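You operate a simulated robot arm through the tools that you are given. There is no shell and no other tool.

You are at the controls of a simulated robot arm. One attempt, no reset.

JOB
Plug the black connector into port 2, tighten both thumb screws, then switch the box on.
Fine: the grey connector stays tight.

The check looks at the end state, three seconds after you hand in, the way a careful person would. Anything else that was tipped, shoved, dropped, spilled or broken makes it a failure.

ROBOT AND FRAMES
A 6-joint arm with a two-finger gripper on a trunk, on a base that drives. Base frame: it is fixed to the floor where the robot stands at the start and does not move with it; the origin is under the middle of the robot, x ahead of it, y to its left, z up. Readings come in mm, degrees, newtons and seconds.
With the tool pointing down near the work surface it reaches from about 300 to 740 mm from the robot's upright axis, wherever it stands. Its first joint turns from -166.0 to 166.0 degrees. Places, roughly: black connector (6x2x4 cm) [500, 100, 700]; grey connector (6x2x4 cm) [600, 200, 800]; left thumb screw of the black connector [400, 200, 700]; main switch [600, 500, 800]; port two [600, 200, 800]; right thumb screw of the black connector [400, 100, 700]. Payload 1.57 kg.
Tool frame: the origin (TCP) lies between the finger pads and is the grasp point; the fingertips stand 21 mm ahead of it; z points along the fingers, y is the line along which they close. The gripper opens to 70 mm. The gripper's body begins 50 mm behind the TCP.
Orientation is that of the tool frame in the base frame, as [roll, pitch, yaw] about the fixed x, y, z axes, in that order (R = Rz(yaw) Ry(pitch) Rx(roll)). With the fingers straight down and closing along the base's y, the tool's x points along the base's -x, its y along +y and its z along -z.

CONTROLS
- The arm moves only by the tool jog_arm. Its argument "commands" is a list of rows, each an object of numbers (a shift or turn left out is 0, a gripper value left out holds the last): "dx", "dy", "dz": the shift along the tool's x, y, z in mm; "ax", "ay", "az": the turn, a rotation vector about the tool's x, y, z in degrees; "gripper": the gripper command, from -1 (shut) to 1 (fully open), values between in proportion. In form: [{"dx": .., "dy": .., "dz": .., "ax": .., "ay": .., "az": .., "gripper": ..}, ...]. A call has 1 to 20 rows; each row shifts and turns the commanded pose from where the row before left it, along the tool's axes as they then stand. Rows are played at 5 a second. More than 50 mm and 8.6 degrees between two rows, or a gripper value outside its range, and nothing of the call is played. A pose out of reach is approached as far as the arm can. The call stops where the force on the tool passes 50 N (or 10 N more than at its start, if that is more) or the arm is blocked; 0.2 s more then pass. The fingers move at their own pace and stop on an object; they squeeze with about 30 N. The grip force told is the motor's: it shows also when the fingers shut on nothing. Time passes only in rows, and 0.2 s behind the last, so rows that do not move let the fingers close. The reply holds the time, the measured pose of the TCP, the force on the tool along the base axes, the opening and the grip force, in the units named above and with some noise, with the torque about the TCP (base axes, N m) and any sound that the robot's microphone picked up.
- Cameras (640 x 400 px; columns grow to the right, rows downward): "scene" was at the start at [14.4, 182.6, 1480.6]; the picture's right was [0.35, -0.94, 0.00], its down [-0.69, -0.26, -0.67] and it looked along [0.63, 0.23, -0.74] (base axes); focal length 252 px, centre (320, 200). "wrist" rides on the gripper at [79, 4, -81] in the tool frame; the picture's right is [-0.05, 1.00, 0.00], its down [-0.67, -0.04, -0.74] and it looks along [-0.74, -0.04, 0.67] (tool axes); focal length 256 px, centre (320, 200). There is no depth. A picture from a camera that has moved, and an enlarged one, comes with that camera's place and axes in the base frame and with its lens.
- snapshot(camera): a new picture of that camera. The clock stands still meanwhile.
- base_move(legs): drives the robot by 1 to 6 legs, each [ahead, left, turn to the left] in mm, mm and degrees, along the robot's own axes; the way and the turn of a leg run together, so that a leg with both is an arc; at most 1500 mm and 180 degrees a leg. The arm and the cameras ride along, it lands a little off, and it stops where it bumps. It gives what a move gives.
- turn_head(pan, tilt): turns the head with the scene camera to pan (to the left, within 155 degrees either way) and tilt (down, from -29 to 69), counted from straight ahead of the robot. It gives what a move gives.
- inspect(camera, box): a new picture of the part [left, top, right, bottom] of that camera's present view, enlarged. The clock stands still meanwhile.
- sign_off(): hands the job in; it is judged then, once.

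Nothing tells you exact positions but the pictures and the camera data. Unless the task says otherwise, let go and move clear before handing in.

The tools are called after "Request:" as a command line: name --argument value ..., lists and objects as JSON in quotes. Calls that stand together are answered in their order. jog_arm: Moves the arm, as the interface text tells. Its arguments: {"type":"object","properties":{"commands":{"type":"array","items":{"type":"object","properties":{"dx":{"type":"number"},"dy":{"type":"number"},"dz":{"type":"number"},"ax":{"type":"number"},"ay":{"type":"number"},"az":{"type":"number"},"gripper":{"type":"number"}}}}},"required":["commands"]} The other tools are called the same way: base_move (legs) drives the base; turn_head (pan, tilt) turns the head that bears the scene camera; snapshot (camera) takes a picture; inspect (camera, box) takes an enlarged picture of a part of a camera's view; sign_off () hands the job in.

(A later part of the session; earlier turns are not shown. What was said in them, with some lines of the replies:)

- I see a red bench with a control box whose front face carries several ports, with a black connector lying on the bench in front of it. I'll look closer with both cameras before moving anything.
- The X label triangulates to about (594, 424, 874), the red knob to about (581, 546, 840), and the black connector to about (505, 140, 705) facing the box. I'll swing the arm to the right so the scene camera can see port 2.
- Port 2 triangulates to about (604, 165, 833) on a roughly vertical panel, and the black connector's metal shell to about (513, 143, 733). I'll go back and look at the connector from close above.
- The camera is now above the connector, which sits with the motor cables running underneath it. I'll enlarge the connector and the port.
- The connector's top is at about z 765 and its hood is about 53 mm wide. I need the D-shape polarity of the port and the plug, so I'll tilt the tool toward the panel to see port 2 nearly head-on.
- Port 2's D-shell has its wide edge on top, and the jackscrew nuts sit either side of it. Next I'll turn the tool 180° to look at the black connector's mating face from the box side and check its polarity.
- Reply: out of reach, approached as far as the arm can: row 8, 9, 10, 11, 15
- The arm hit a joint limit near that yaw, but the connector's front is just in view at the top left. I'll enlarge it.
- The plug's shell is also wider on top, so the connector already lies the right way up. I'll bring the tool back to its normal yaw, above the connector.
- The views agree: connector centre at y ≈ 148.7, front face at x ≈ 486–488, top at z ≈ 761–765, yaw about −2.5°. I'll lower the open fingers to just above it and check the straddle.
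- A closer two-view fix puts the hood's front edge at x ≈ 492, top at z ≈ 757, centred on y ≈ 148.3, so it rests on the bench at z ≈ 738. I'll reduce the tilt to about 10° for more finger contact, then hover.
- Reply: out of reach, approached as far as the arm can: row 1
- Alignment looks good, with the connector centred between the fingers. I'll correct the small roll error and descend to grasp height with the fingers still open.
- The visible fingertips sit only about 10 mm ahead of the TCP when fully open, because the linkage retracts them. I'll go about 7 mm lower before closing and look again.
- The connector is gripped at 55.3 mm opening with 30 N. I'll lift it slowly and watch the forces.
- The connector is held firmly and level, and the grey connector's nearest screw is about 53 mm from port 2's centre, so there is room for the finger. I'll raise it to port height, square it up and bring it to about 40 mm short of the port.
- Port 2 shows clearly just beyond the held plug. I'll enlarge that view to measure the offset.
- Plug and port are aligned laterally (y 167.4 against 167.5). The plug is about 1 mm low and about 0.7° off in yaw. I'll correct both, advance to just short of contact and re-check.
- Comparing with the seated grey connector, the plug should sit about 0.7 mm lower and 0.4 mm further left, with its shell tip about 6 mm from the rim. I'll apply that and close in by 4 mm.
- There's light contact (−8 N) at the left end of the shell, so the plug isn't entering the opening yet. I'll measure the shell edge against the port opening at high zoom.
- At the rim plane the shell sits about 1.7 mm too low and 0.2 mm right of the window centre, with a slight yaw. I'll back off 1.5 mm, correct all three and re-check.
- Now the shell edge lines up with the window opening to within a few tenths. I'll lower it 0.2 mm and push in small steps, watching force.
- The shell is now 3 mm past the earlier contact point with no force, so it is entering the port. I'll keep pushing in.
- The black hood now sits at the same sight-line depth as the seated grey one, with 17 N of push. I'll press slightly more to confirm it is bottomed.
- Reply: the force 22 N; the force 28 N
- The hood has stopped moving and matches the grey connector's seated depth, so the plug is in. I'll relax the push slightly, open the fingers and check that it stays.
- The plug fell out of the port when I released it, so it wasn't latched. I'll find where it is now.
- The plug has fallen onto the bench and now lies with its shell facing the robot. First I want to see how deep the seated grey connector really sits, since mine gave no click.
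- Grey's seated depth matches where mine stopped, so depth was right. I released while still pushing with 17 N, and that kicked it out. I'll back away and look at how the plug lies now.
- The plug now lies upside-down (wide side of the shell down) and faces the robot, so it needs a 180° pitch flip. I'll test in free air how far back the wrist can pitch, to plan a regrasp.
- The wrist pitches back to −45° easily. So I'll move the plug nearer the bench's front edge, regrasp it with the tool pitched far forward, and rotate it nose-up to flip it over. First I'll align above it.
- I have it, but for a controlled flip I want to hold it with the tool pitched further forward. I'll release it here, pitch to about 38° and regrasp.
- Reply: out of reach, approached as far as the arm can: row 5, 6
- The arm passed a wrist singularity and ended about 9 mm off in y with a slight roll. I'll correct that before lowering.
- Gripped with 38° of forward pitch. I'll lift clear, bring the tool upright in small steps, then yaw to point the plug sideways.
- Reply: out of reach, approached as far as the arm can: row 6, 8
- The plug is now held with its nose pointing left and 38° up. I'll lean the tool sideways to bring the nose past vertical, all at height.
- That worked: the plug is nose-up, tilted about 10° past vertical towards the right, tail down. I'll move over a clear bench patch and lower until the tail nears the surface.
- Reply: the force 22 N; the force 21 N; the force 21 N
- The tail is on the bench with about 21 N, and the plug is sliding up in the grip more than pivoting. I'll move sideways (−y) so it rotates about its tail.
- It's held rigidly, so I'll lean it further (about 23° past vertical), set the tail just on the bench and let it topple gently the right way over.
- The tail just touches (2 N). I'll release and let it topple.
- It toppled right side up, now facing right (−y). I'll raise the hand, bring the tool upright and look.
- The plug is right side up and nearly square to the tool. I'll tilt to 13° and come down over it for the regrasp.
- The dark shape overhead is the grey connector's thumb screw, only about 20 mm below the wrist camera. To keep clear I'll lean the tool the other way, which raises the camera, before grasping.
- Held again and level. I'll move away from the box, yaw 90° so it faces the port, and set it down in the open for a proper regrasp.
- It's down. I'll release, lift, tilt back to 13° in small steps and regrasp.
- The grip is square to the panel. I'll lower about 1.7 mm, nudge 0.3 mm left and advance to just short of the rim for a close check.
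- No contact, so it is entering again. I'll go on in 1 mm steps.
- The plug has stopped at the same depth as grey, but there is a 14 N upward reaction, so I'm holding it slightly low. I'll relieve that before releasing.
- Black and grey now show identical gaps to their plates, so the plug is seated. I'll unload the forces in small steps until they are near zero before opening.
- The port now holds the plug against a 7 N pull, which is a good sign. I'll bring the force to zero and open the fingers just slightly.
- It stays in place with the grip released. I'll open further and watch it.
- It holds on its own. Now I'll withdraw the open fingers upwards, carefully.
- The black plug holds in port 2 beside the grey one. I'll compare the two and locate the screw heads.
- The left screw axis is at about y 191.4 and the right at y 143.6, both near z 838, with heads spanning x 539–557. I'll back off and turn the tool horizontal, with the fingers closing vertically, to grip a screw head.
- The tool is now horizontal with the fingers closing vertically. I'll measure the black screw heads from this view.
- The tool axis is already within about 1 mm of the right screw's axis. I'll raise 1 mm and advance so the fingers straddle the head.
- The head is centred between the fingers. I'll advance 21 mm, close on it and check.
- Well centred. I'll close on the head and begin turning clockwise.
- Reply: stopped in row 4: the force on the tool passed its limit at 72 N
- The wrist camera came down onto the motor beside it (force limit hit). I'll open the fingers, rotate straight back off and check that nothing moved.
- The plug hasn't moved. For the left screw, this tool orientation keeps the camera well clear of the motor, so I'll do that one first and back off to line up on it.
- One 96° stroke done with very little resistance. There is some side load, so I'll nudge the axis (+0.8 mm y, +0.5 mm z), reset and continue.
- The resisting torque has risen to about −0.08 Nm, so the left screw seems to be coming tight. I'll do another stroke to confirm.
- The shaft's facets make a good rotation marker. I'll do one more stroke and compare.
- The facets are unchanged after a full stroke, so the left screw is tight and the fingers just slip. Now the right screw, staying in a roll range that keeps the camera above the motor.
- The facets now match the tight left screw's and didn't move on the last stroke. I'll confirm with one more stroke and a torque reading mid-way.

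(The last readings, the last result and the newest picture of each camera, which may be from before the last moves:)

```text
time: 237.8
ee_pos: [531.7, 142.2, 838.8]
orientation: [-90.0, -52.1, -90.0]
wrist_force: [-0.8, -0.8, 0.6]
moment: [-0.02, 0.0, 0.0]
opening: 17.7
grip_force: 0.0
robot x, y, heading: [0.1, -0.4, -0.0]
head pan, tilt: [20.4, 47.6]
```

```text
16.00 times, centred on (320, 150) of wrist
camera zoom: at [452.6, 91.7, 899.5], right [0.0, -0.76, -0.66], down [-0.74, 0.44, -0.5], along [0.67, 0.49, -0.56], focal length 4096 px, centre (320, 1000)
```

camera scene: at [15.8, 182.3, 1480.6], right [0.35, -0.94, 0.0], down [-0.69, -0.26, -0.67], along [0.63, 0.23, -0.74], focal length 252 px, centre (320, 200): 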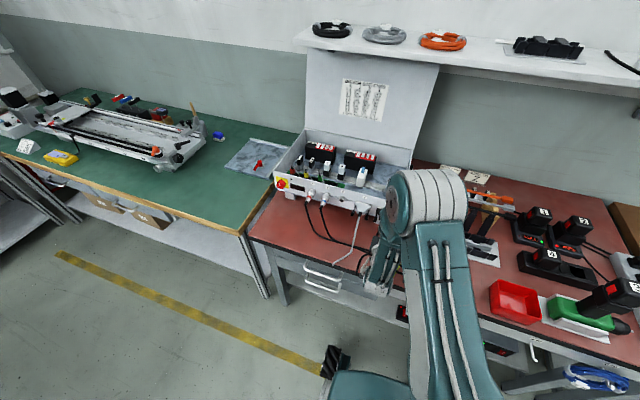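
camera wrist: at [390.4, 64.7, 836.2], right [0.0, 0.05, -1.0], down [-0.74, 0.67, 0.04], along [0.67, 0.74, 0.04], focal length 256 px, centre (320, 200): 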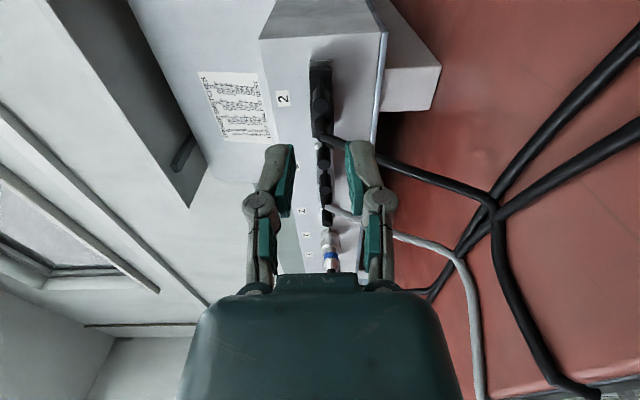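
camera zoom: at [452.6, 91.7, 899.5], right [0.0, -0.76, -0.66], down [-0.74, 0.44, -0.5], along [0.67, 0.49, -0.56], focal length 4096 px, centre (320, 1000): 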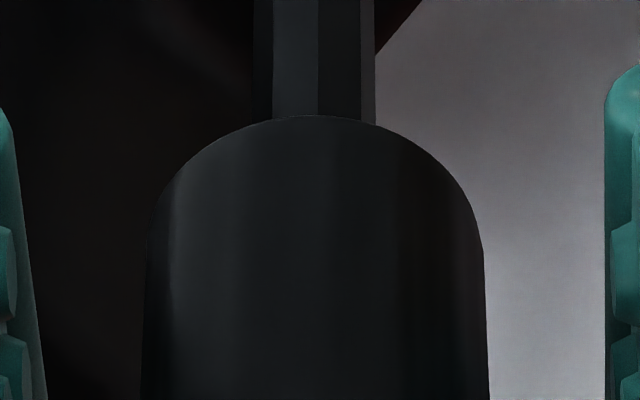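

Both screws are tight. Next is the main switch. I'll back off, level the roll, rise clear of everything and move left to view the red knob.

Request:
jog_arm --commands '[{"dz": -20}, {"dz": -22}, {"dz": -20}, {"az": 8}, {"az": 8}, {"az": 8}, {"az": 8}, {"az": 8}, {"az": 8}, {"az": 4.1}, {"dy": -40}, {"dy": -40}, {"dy": -40}, {"dx": 0}]'

Request:
snapshot --camera "wrist"

Request:
snapshot --camera "scene"

```text
time: 240.8
ee_pos: [469.3, 141.1, 960.6]
orientation: [-90.1, 0.0, -89.9]
wrist_force: [-0.9, -0.1, -0.1]
moment: [0.01, 0.02, 0.02]
opening: 17.7
grip_force: 0.0
robot x, y, heading: [-1.7, -1.9, -0.2]
head pan, tilt: [20.4, 47.6]
```

```text
taken
camera wrist: at [390.3, 63.5, 955.7], right [0.0, 0.05, -1.0], down [-0.74, 0.67, 0.04], along [0.67, 0.74, 0.04], focal length 256 px, centre (320, 200)
```

wrist: 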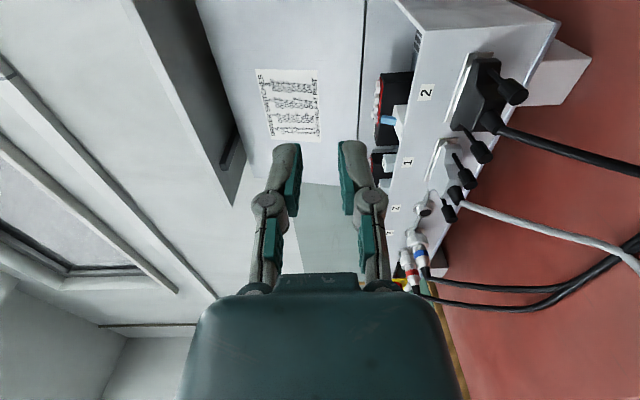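

```text
taken
camera scene: at [15.2, 182.2, 1480.6], right [0.35, -0.94, 0.0], down [-0.69, -0.26, -0.67], along [0.63, 0.23, -0.74], focal length 252 px, centre (320, 200)
```

scene: 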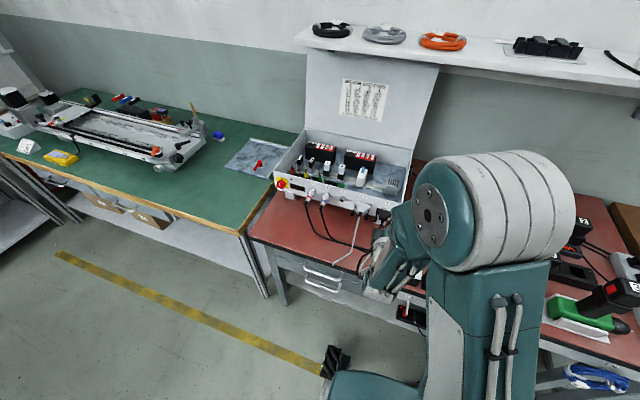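

Request:
inspect --camera "scene" --box '[268, 170, 308, 195]'

Request:
inspect --camera "scene" --box '[300, 180, 396, 240]'

Request:
inspect --camera "wrist" --box '[420, 40, 548, 220]'

```text
16.00 times, centred on (288, 182) of scene
camera zoom: at [15.2, 182.2, 1480.6], right [0.35, -0.94, 0.0], down [-0.69, -0.26, -0.67], along [0.63, 0.23, -0.74], focal length 4024 px, centre (832, 480)
```

zoom: 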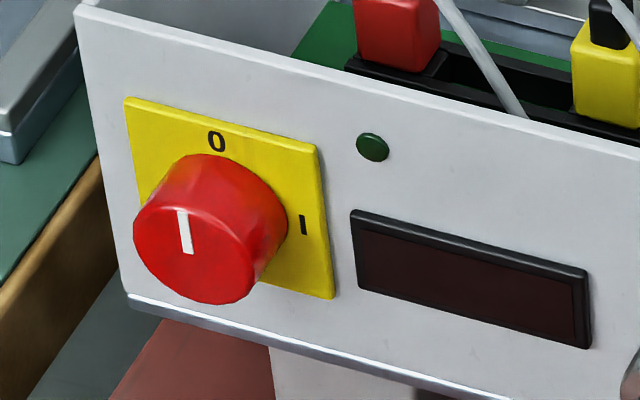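

```text
6.67 times, centred on (348, 210) of scene
camera zoom: at [15.2, 182.2, 1480.6], right [0.35, -0.94, 0.0], down [-0.69, -0.26, -0.67], along [0.63, 0.23, -0.74], focal length 1677 px, centre (133, 133)
```

zoom: 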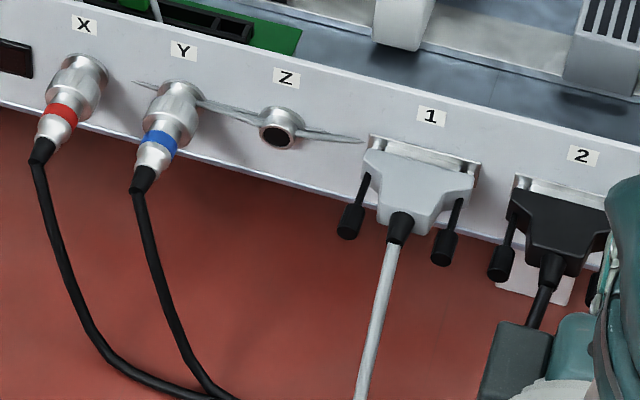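

```text
2.22 times, centred on (484, 130) of wrist
camera zoom: at [390.3, 63.5, 955.7], right [0.0, 0.05, -1.0], down [-0.74, 0.67, 0.04], along [0.67, 0.74, 0.04], focal length 569 px, centre (-44, 356)
```

zoom: 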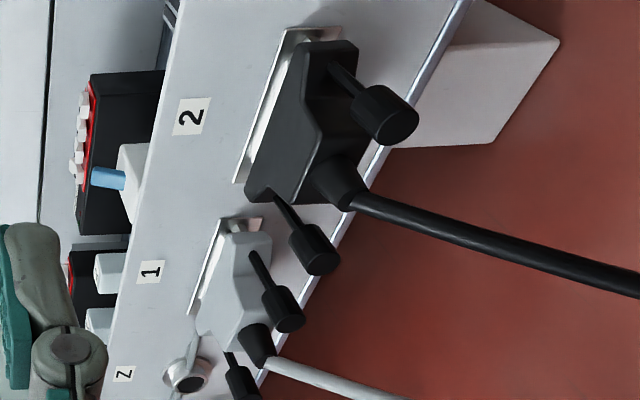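

The knob's white line points up at 0, and "I" is on its right, so it needs a 90° clockwise turn. I'll move left at height to look at it closely.

Request:
jog_arm --commands '[{"dz": -20}, {"dx": -40}, {"dx": -40}, {"dx": -40}, {"dx": -40}, {"dx": -40}, {"dx": -40}, {"dx": -40}, {"dx": -40}, {"dx": -40}, {"dx": -35}, {"dx": 0}]'

Request:
snapshot --camera "wrist"

Request:
snapshot --camera "scene"

```text
time: 243.4
ee_pos: [450.6, 537.1, 961.6]
orientation: [-90.0, 0.0, -90.0]
wrist_force: [-0.1, -0.2, 0.4]
moment: [0.0, 0.0, -0.01]
opening: 17.7
grip_force: 0.1
robot x, y, heading: [1.7, -3.7, 0.2]
head pan, tilt: [20.4, 47.6]
```

```text
taken
camera wrist: at [370.5, 458.7, 956.9], right [0.0, 0.05, -1.0], down [-0.74, 0.67, 0.04], along [0.67, 0.74, 0.04], focal length 256 px, centre (320, 200)
```

wrist: 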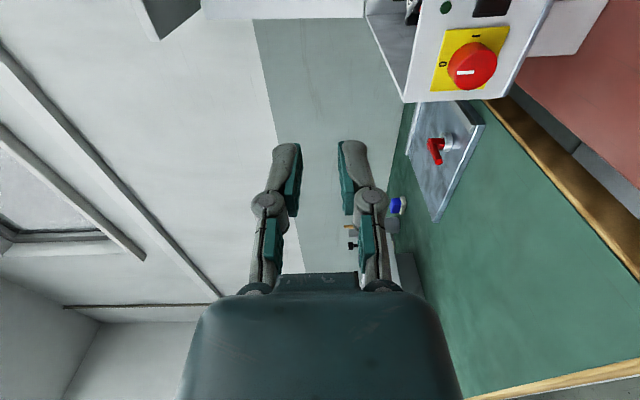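

```text
taken
camera scene: at [15.0, 184.8, 1480.3], right [0.35, -0.94, 0.0], down [-0.69, -0.26, -0.67], along [0.63, 0.23, -0.74], focal length 252 px, centre (320, 200)
```

scene: 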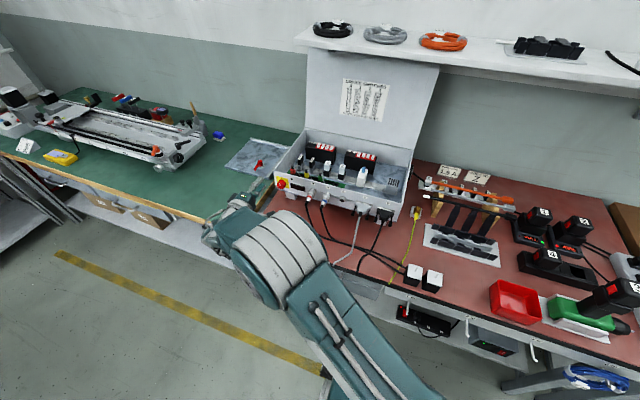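

Request:
inspect --camera "wrist" --box '[410, 0, 538, 110]'

Request:
inspect --camera "scene" --box '[380, 200, 476, 300]'

```text
3.64 times, centred on (474, 55) of wrist
camera zoom: at [370.5, 458.7, 956.9], right [0.0, 0.05, -1.0], down [-0.74, 0.67, 0.04], along [0.67, 0.74, 0.04], focal length 931 px, centre (-240, 727)
```

zoom: 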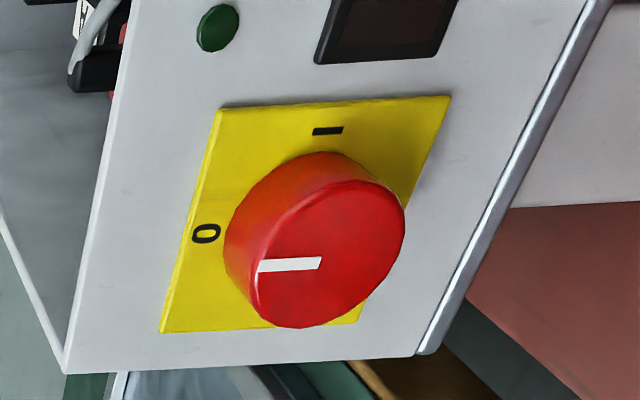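

```text
4.00 times, centred on (428, 250) of scene
camera zoom: at [15.0, 184.8, 1480.3], right [0.35, -0.94, 0.0], down [-0.69, -0.26, -0.67], along [0.63, 0.23, -0.74], focal length 1006 px, centre (-112, 0)
```

zoom: 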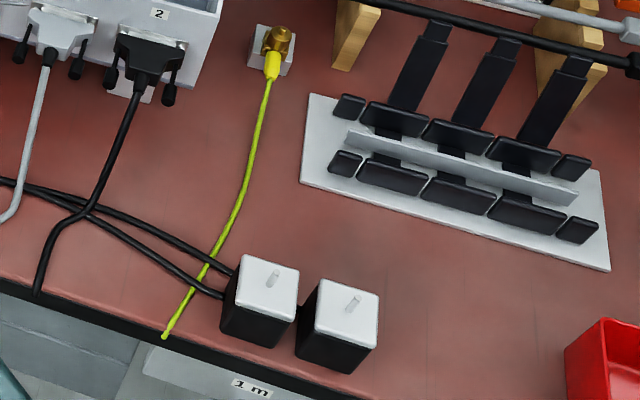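

The knob axis works out at y ≈ 545.3, z ≈ 838, with its front face at x ≈ 580 and a diameter of about 35 mm. The motors look unmoved. I'll lower in front of the knob with the fingers open.

Request:
jog_arm --commands '[{"gripper": 0.43, "dx": -7.6}, {"dy": 40.9}, {"dy": 40.9}, {"dy": 40.8}, {"dx": 0}]'

Request:
snapshot --camera "wrist"

Request:
inspect --camera "wrist" --box '[256, 50, 384, 150]'

```text
time: 244.6
ee_pos: [451.7, 544.9, 837.0]
orientation: [-90.0, 0.1, -90.0]
wrist_force: [0.5, -0.3, -0.2]
moment: [-0.03, 0.03, -0.03]
opening: 50.1
grip_force: 0.0
robot x, y, heading: [-1.9, 0.3, 0.2]
head pan, tilt: [20.4, 47.6]
```

```text
taken
camera wrist: at [371.6, 466.7, 832.3], right [0.0, 0.05, -1.0], down [-0.74, 0.67, 0.04], along [0.67, 0.74, 0.04], focal length 256 px, centre (320, 200)
```

wrist: 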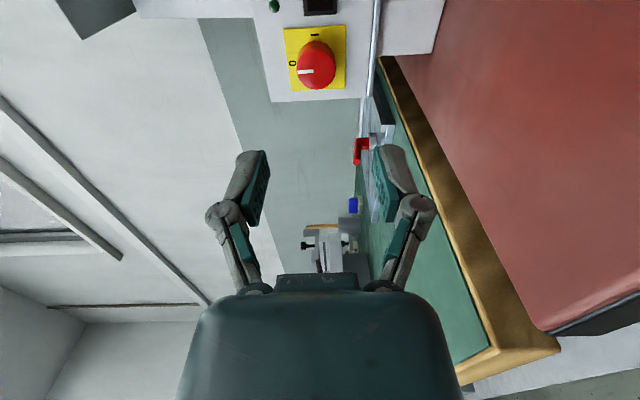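

```text
4.00 times, centred on (320, 100) of wrist
camera zoom: at [371.6, 466.7, 832.3], right [0.0, 0.05, -1.0], down [-0.74, 0.67, 0.04], along [0.67, 0.74, 0.04], focal length 1024 px, centre (320, 600)
```

zoom: 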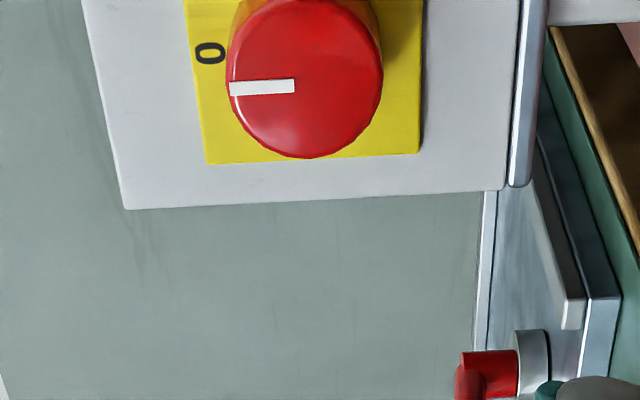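

Request:
jog_arm --commands '[{"dy": -2.8, "gripper": 0.35}, {"dz": 35}, {"dz": 35}, {"dz": 15}, {"dx": 0}]'

Request:
snapshot --camera "wrist"

Request:
inspect --camera "wrist" --box '[240, 80, 400, 205]'

```text
time: 245.8
ee_pos: [536.2, 544.9, 841.6]
orientation: [-90.1, 0.1, -90.0]
wrist_force: [0.0, 1.1, 0.7]
moment: [-0.02, -0.01, 0.01]
opening: 47.3
grip_force: 0.0
robot x, y, heading: [-0.8, 1.4, 0.0]
head pan, tilt: [20.4, 47.6]
```

```text
taken
camera wrist: at [456.3, 466.7, 836.4], right [0.0, 0.05, -1.0], down [-0.74, 0.67, 0.04], along [0.67, 0.74, 0.04], focal length 256 px, centre (320, 200)
```

wrist: 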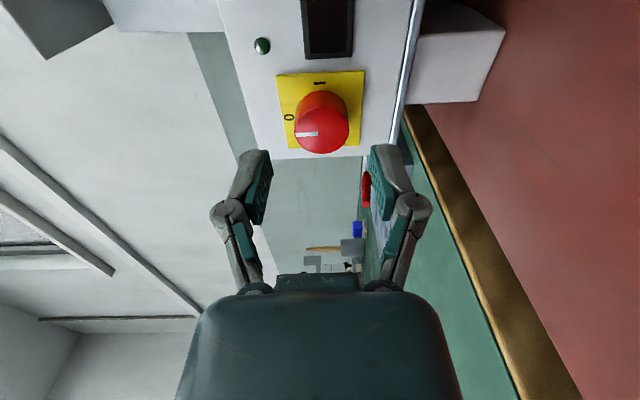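

```text
3.20 times, centred on (320, 142) of wrist
camera zoom: at [456.3, 466.7, 836.4], right [0.0, 0.05, -1.0], down [-0.74, 0.67, 0.04], along [0.67, 0.74, 0.04], focal length 819 px, centre (320, 384)
```

zoom: 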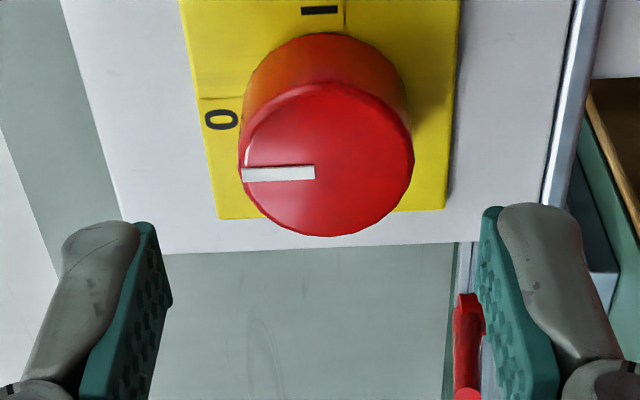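

Request:
jog_arm --commands '[{"dy": 1.1}, {"az": -8}, {"az": -8}, {"az": -8}, {"az": -8}, {"az": -8}, {"az": -8}, {"gripper": 0.2}, {"dz": 12}, {"dz": 12}, {"dx": 0}]'

Request:
inspect --camera "wrist" --box '[240, 80, 400, 205]'

```text
time: 248.2
ee_pos: [558.7, 544.4, 837.8]
orientation: [-90.0, -48.1, -89.9]
wrist_force: [1.0, 0.6, 0.4]
moment: [-0.01, 0.02, 0.03]
opening: 41.9
grip_force: 0.0
robot x, y, heading: [3.9, -3.6, 0.0]
head pan, tilt: [20.4, 47.6]
```

```text
3.20 times, centred on (320, 142) of wrist
camera zoom: at [479.9, 489.9, 894.7], right [0.0, -0.71, -0.71], down [-0.74, 0.47, -0.47], along [0.67, 0.53, -0.53], focal length 819 px, centre (320, 384)
```

zoom: 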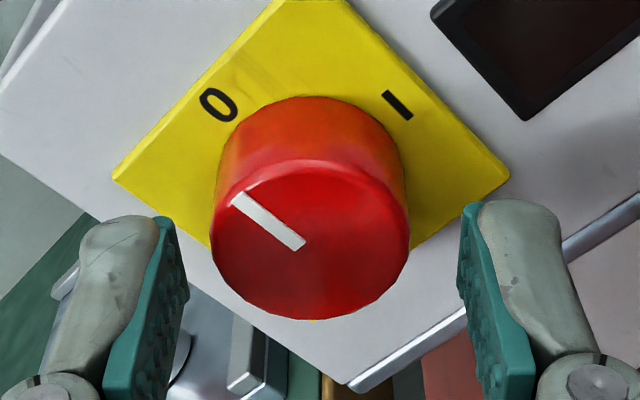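

Request:
jog_arm --commands '[{"dx": 0.8, "dy": -1.5, "dz": 6.5}, {"dz": 6.5}, {"dx": 0}]'

Request:
inspect --camera "wrist" --box '[240, 100, 400, 225]'

```text
time: 249.0
ee_pos: [572.8, 545.5, 841.9]
orientation: [-90.0, -47.9, -90.1]
wrist_force: [0.4, 0.9, 0.8]
moment: [0.01, 0.04, 0.02]
opening: 42.0
grip_force: 0.1
robot x, y, heading: [-1.3, -2.8, 0.1]
head pan, tilt: [20.4, 47.6]
```

```text
3.20 times, centred on (320, 162) of wrist
camera zoom: at [492.9, 490.6, 896.5], right [0.0, -0.71, -0.71], down [-0.74, 0.47, -0.47], along [0.67, 0.53, -0.53], focal length 819 px, centre (320, 320)
```

zoom: 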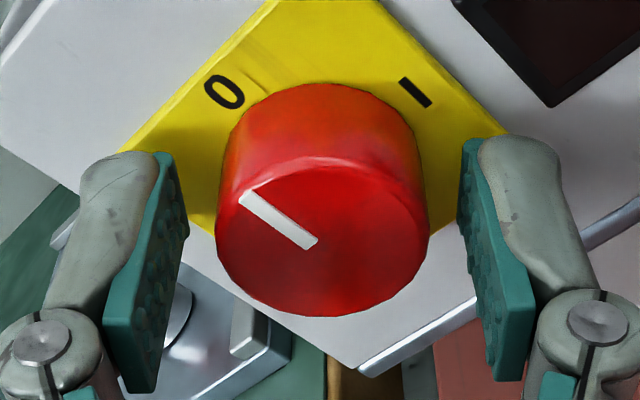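

Centred. I'll close on the knob and turn it clockwise.

Request:
jog_arm --commands '[{"gripper": -1}, {"gripper": -1}, {"gripper": -1}]'

Request:
jog_arm --commands '[{"az": 8}, {"az": 8}, {"az": 8}, {"dx": 0}]'

Request:
inspect --camera "wrist" --box '[240, 100, 400, 225]'

```text
time: 249.8
ee_pos: [572.8, 544.5, 840.7]
orientation: [-89.9, -47.9, -90.1]
wrist_force: [-6.8, -2.8, -1.3]
moment: [-0.02, -0.38, -0.37]
opening: 30.3
grip_force: 31.6
robot x, y, heading: [0.5, 1.7, -0.3]
head pan, tilt: [20.4, 47.6]
```

```text
time: 250.8
ee_pos: [572.4, 546.0, 839.5]
orientation: [-90.1, -23.9, -90.0]
wrist_force: [-15.5, -8.5, -3.9]
moment: [-0.02, 0.09, -0.3]
opening: 30.3
grip_force: 32.7
robot x, y, heading: [-0.6, -4.8, -0.0]
head pan, tilt: [20.4, 47.6]
```

```text
3.20 times, centred on (320, 162) of wrist
camera zoom: at [492.4, 472.5, 868.3], right [0.0, -0.36, -0.93], down [-0.74, 0.62, -0.24], along [0.67, 0.7, -0.27], focal length 819 px, centre (320, 320)
```

zoom: 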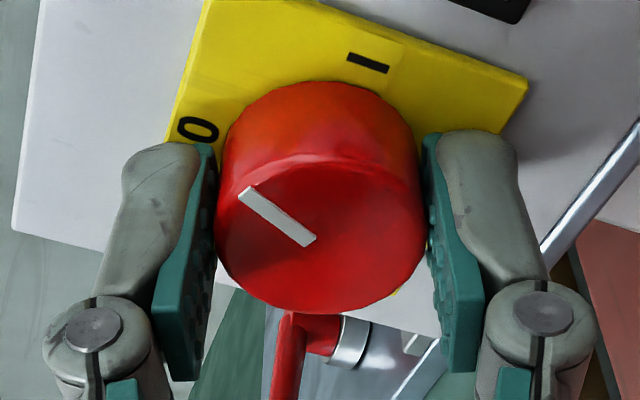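

Request:
jog_arm --commands '[{"az": 8}, {"az": 8}, {"az": 8}, {"dx": 0}]'

Request:
jog_arm --commands '[{"az": 8}, {"az": 8}, {"az": 8}, {"dx": 0}]'

Request:
inspect --camera "wrist" --box '[240, 100, 400, 225]'

```text
time: 251.8
ee_pos: [573.6, 545.5, 839.4]
orientation: [-90.1, 0.1, -90.0]
wrist_force: [-17.3, -7.2, -8.5]
moment: [0.0, 0.31, -0.08]
opening: 30.5
grip_force: 32.0
robot x, y, heading: [-0.3, -0.3, -0.2]
head pan, tilt: [20.4, 47.6]
```

```text
time: 252.8
ee_pos: [572.2, 546.3, 838.7]
orientation: [-90.1, 24.0, -90.0]
wrist_force: [-13.7, -2.6, -13.6]
moment: [0.06, 0.15, 0.37]
opening: 30.3
grip_force: 32.1
robot x, y, heading: [-2.0, 1.0, -0.0]
head pan, tilt: [20.4, 47.6]
```

```text
3.20 times, centred on (320, 162) of wrist
camera zoom: at [492.7, 476.4, 803.7], right [0.0, 0.46, -0.89], down [-0.74, 0.59, 0.31], along [0.67, 0.66, 0.34], focal length 819 px, centre (320, 320)
```

zoom: 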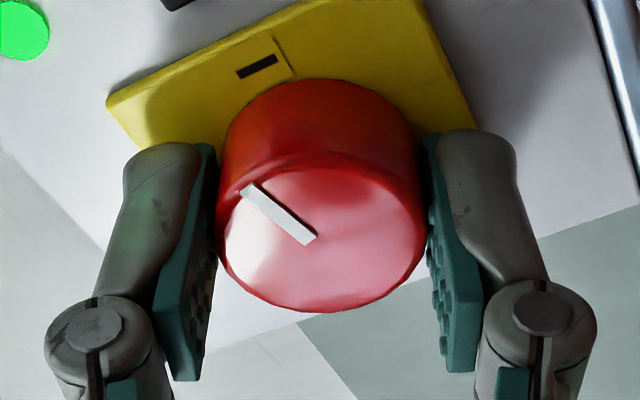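

The indicator LED has turned bright green. I'll complete the turn to the full 90°.

Request:
jog_arm --commands '[{"az": 6}, {"az": 6}, {"az": 6}, {"dx": 0}]'

Request:
inspect --camera "wrist" --box '[240, 60, 400, 225]'

```text
time: 253.8
ee_pos: [572.3, 546.6, 839.8]
orientation: [-90.1, 42.1, -90.0]
wrist_force: [-7.0, 5.4, -15.7]
moment: [-0.53, 0.31, -0.07]
opening: 30.6
grip_force: 31.8
robot x, y, heading: [2.0, -0.3, -0.1]
head pan, tilt: [20.4, 47.6]
```

```text
2.42 times, centred on (320, 142) of wrist
camera zoom: at [492.9, 491.3, 783.9], right [0.0, 0.71, -0.71], down [-0.74, 0.47, 0.47], along [0.67, 0.53, 0.53], focal length 621 px, centre (320, 339)
```

zoom: 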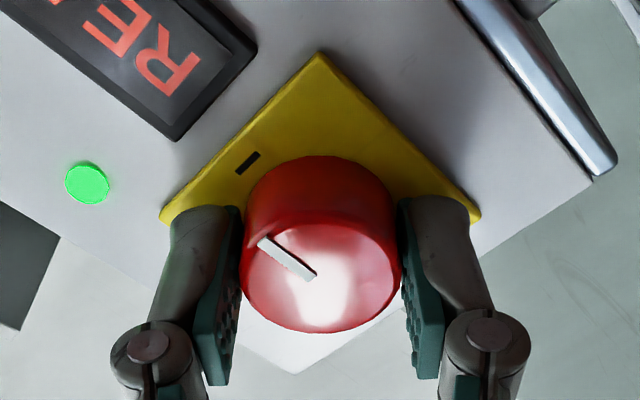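

The display reads "READY…" and the knob is at its stop. I'll open and back straight away.

Request:
jog_arm --commands '[{"gripper": 0.1}, {"gripper": 0.3}, {"dx": 0}, {"dz": -15}, {"dz": -25}, {"dz": -30}, {"dz": -30}, {"az": -8}, {"az": -8}, {"az": -8}, {"az": -8}, {"az": -8}, {"dx": 0}]'

Request:
inspect --camera "wrist" --box '[240, 0, 400, 120]'

Request:
snapshot --camera "scene"

Request:
inspect --camera "scene" --box '[268, 170, 332, 210]'

Request:
inspect --camera "scene" --box '[340, 185, 420, 235]'

```text
time: 256.6
ee_pos: [472.9, 545.1, 841.5]
orientation: [-90.0, 1.9, -90.0]
wrist_force: [0.4, -0.3, -0.8]
moment: [0.01, 0.03, 0.0]
opening: 45.4
grip_force: 0.0
robot x, y, heading: [-1.6, -1.3, 0.2]
head pan, tilt: [20.4, 47.6]
```

```text
3.33 times, centred on (320, 60) of wrist
camera zoom: at [392.5, 467.5, 834.1], right [0.0, 0.09, -1.0], down [-0.74, 0.67, 0.06], along [0.67, 0.74, 0.07], focal length 853 px, centre (320, 667)
```

zoom: 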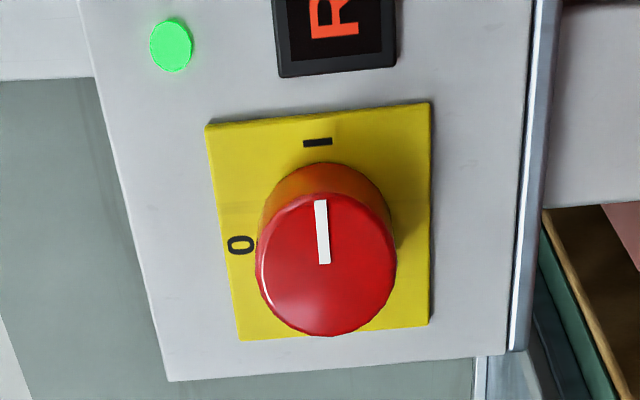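

```text
taken
camera scene: at [15.2, 184.9, 1480.3], right [0.35, -0.94, 0.0], down [-0.69, -0.26, -0.67], along [0.63, 0.23, -0.74], focal length 252 px, centre (320, 200)
```

scene: 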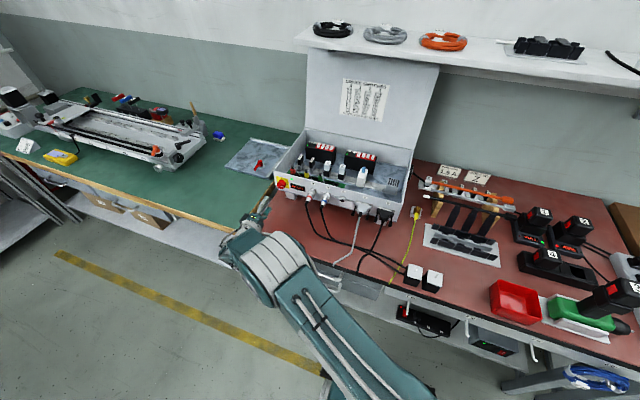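

```text
10.00 times, centred on (300, 190) of scene
camera zoom: at [15.2, 184.9, 1480.3], right [0.35, -0.94, 0.0], down [-0.69, -0.26, -0.67], along [0.63, 0.23, -0.74], focal length 2515 px, centre (520, 300)
```

zoom: 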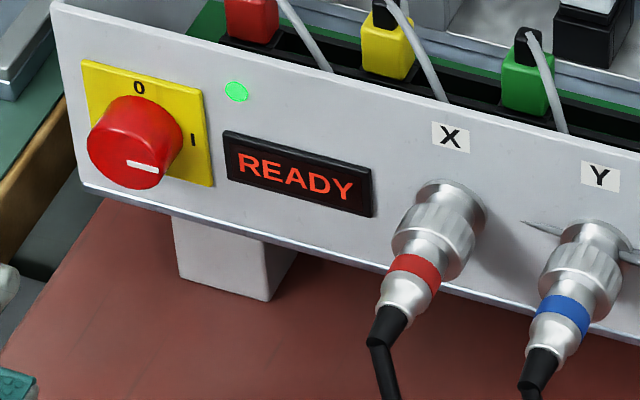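

```text
8.00 times, centred on (380, 210) of scene
camera zoom: at [15.2, 184.9, 1480.3], right [0.35, -0.94, 0.0], down [-0.69, -0.26, -0.67], along [0.63, 0.23, -0.74], focal length 2012 px, centre (-160, 120)
```

zoom: 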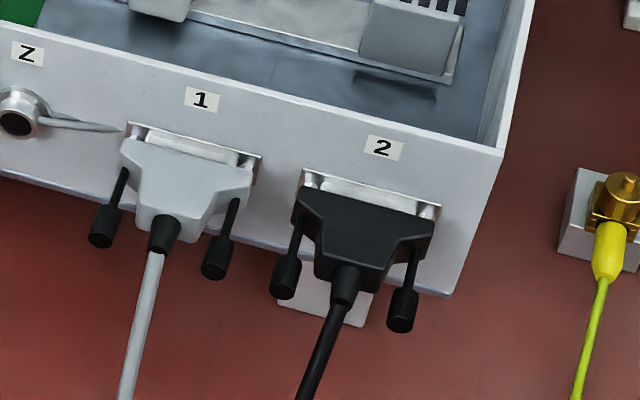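

The display reads READY, the LED is green, and both plugs look equally seated. I'll retract to a safe pose and check the motors and the rest of the bench against the start picture.

Request:
jog_arm --commands '[{"dz": -30}, {"dy": -40}, {"dy": -40}, {"dy": -40}, {"dz": -30}, {"dx": 45}, {"dx": 45}, {"dx": 45}, {"dx": 45}, {"dx": 45}, {"dx": 45}, {"dx": 0}]'

Request:
snapshot --camera "scene"

Request:
inspect --camera "scene" --box '[320, 200, 480, 300]'

Request:
snapshot --camera "wrist"

```text
time: 259.2
ee_pos: [413.8, 272.3, 952.3]
orientation: [-90.0, 2.2, -89.9]
wrist_force: [-0.2, -0.2, 0.4]
moment: [0.02, 0.02, 0.03]
opening: 45.9
grip_force: 0.1
robot x, y, heading: [1.1, 0.5, 0.2]
head pan, tilt: [20.4, 47.6]
```

```text
taken
camera scene: at [15.0, 183.2, 1480.5], right [0.35, -0.94, 0.0], down [-0.69, -0.26, -0.67], along [0.63, 0.23, -0.74], focal length 252 px, centre (320, 200)
```

scene: 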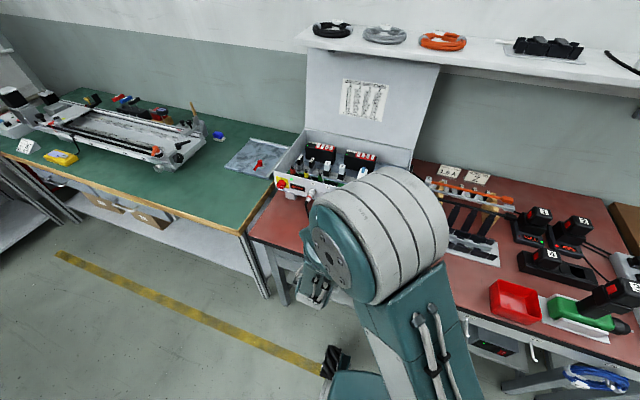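

```text
4.00 times, centred on (400, 250) of scene
camera zoom: at [15.0, 183.2, 1480.5], right [0.35, -0.94, 0.0], down [-0.69, -0.26, -0.67], along [0.63, 0.23, -0.74], focal length 1006 px, centre (0, 0)
```

zoom: 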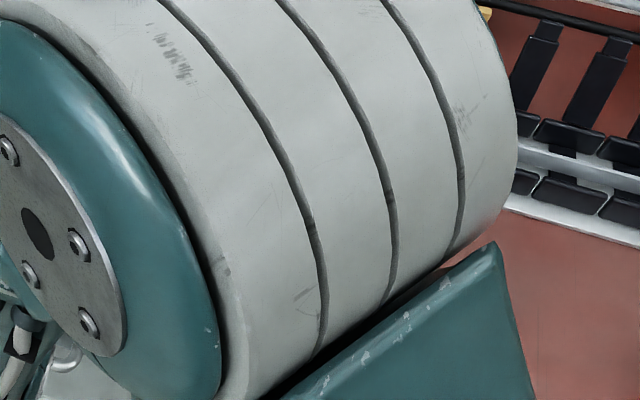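

```text
taken
camera wrist: at [332.9, 194.6, 944.0], right [0.0, 0.09, -1.0], down [-0.74, 0.66, 0.06], along [0.67, 0.74, 0.07], focal length 256 px, centre (320, 200)
```

wrist: 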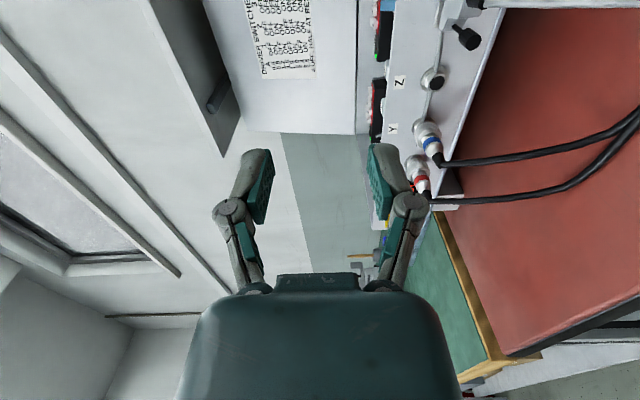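

Request:
jog_arm --commands '[{"dz": -30, "dy": -20}, {"dz": -30, "dy": -20}, {"dx": 45}, {"dx": 45}, {"dx": 45}, {"dx": 45}, {"dx": 45}, {"dx": 45}, {"dx": 45}, {"dx": 45}, {"dx": 45}, {"dx": 40}, {"dx": 0}]'

Request:
snapshot --camera "scene"

Request:
inspect --camera "scene" --box '[320, 200, 480, 300]'

Request:
inspect --camera "scene" --box '[270, 140, 430, 240]'

```text
time: 262.0
ee_pos: [476.6, 74.4, 958.7]
orientation: [-90.0, 2.1, -90.2]
wrist_force: [-0.5, -0.2, -0.2]
moment: [0.01, -0.03, -0.02]
opening: 45.4
grip_force: 0.0
out of reach, approached as far as the arm can: row 3, 4, 5, 6, 7, 8, 9, 10, 11, 12
robot x, y, heading: [2.1, 2.3, 0.1]
head pan, tilt: [20.4, 47.6]
```

```text
taken
camera scene: at [15.3, 182.0, 1480.6], right [0.35, -0.94, 0.0], down [-0.69, -0.26, -0.67], along [0.63, 0.23, -0.74], focal length 252 px, centre (320, 200)
```

scene: 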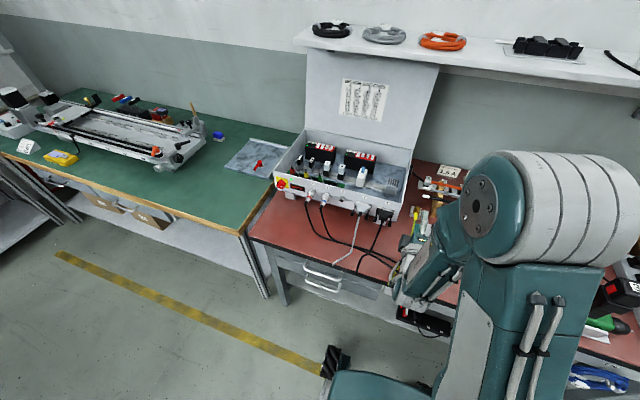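

```text
4.00 times, centred on (400, 250) of scene
camera zoom: at [15.3, 182.0, 1480.6], right [0.35, -0.94, 0.0], down [-0.69, -0.26, -0.67], along [0.63, 0.23, -0.74], focal length 1006 px, centre (0, 0)
```

zoom: 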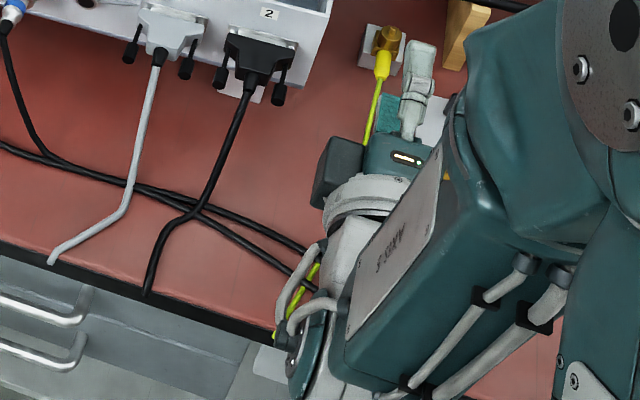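

```text
4.00 times, centred on (350, 190) of scene
camera zoom: at [15.3, 182.0, 1480.6], right [0.35, -0.94, 0.0], down [-0.69, -0.26, -0.67], along [0.63, 0.23, -0.74], focal length 1006 px, centre (200, 240)
```

zoom: 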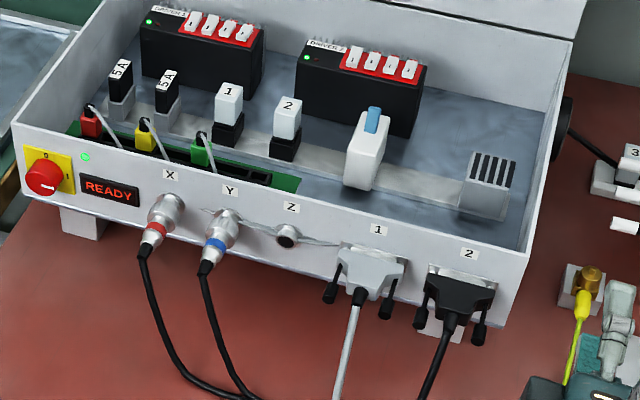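

The box sits where it did, both drivers show green, and nothing else looks disturbed. One last close look at both connectors.

Request:
inspect --camera "scene" --box '[350, 195, 398, 225]'

Request:
inspect --camera "scene" --box '[480, 170, 640, 300]'

```text
13.33 times, centred on (374, 210) of scene
camera zoom: at [15.3, 182.0, 1480.6], right [0.35, -0.94, 0.0], down [-0.69, -0.26, -0.67], along [0.63, 0.23, -0.74], focal length 3353 px, centre (-400, 67)
```

zoom: 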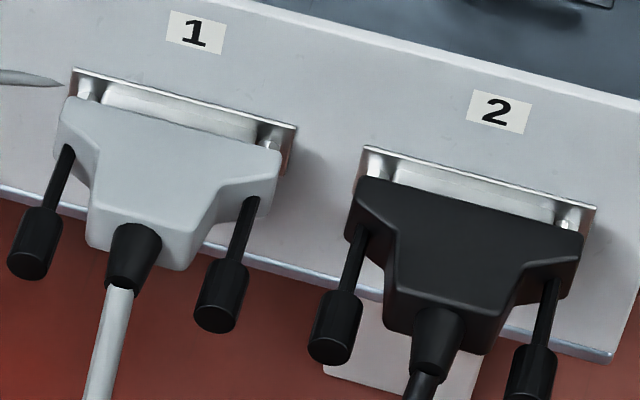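

```text
3.08 times, centred on (560, 235) of scene
camera zoom: at [15.3, 182.0, 1480.6], right [0.35, -0.94, 0.0], down [-0.69, -0.26, -0.67], along [0.63, 0.23, -0.74], focal length 774 px, centre (-418, 92)
```

zoom: 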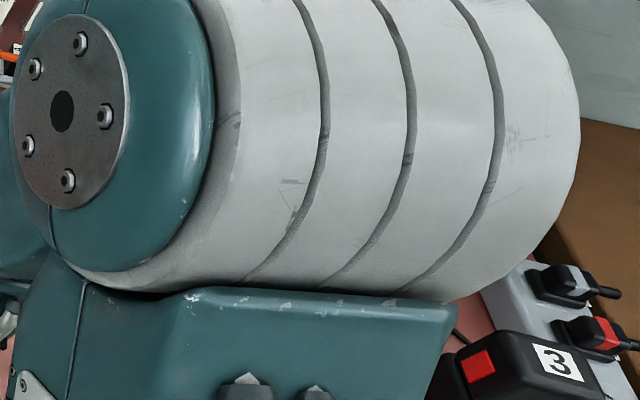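

Both plugs sit identically, both black screws are at their stops, the display shows READY and the arm is clear of everything. I'm handing the job in.

Request:
sign_off

```text
The job is handed in.
```

The black connector is in port 2 with both thumb screws tight, and the box is switched on. The display reads READY, and the indicator LED and both driver lights are green.

- **Seating:** the black plug sits at the same depth as the grey one.
- **Screws:** I turned each black screw clockwise until it stopped, and the fingers slipped on the head. The grey connector was not touched.
- **Drop:** on my first try I released the black plug while still pushing on it. It fell about 10 cm to the bench and landed upside down. I turned it over, refitted it, and it held on its own before I tightened the screws.
- **Bump:** while I turned the right screw, the wrist camera pressed down on one of the two motors on the bench, stopping at 72 N. Pictures from before and after show no movement I could measure, to about 1 mm.

The box and the other items I could see look unmoved, and the arm is clear of everything.
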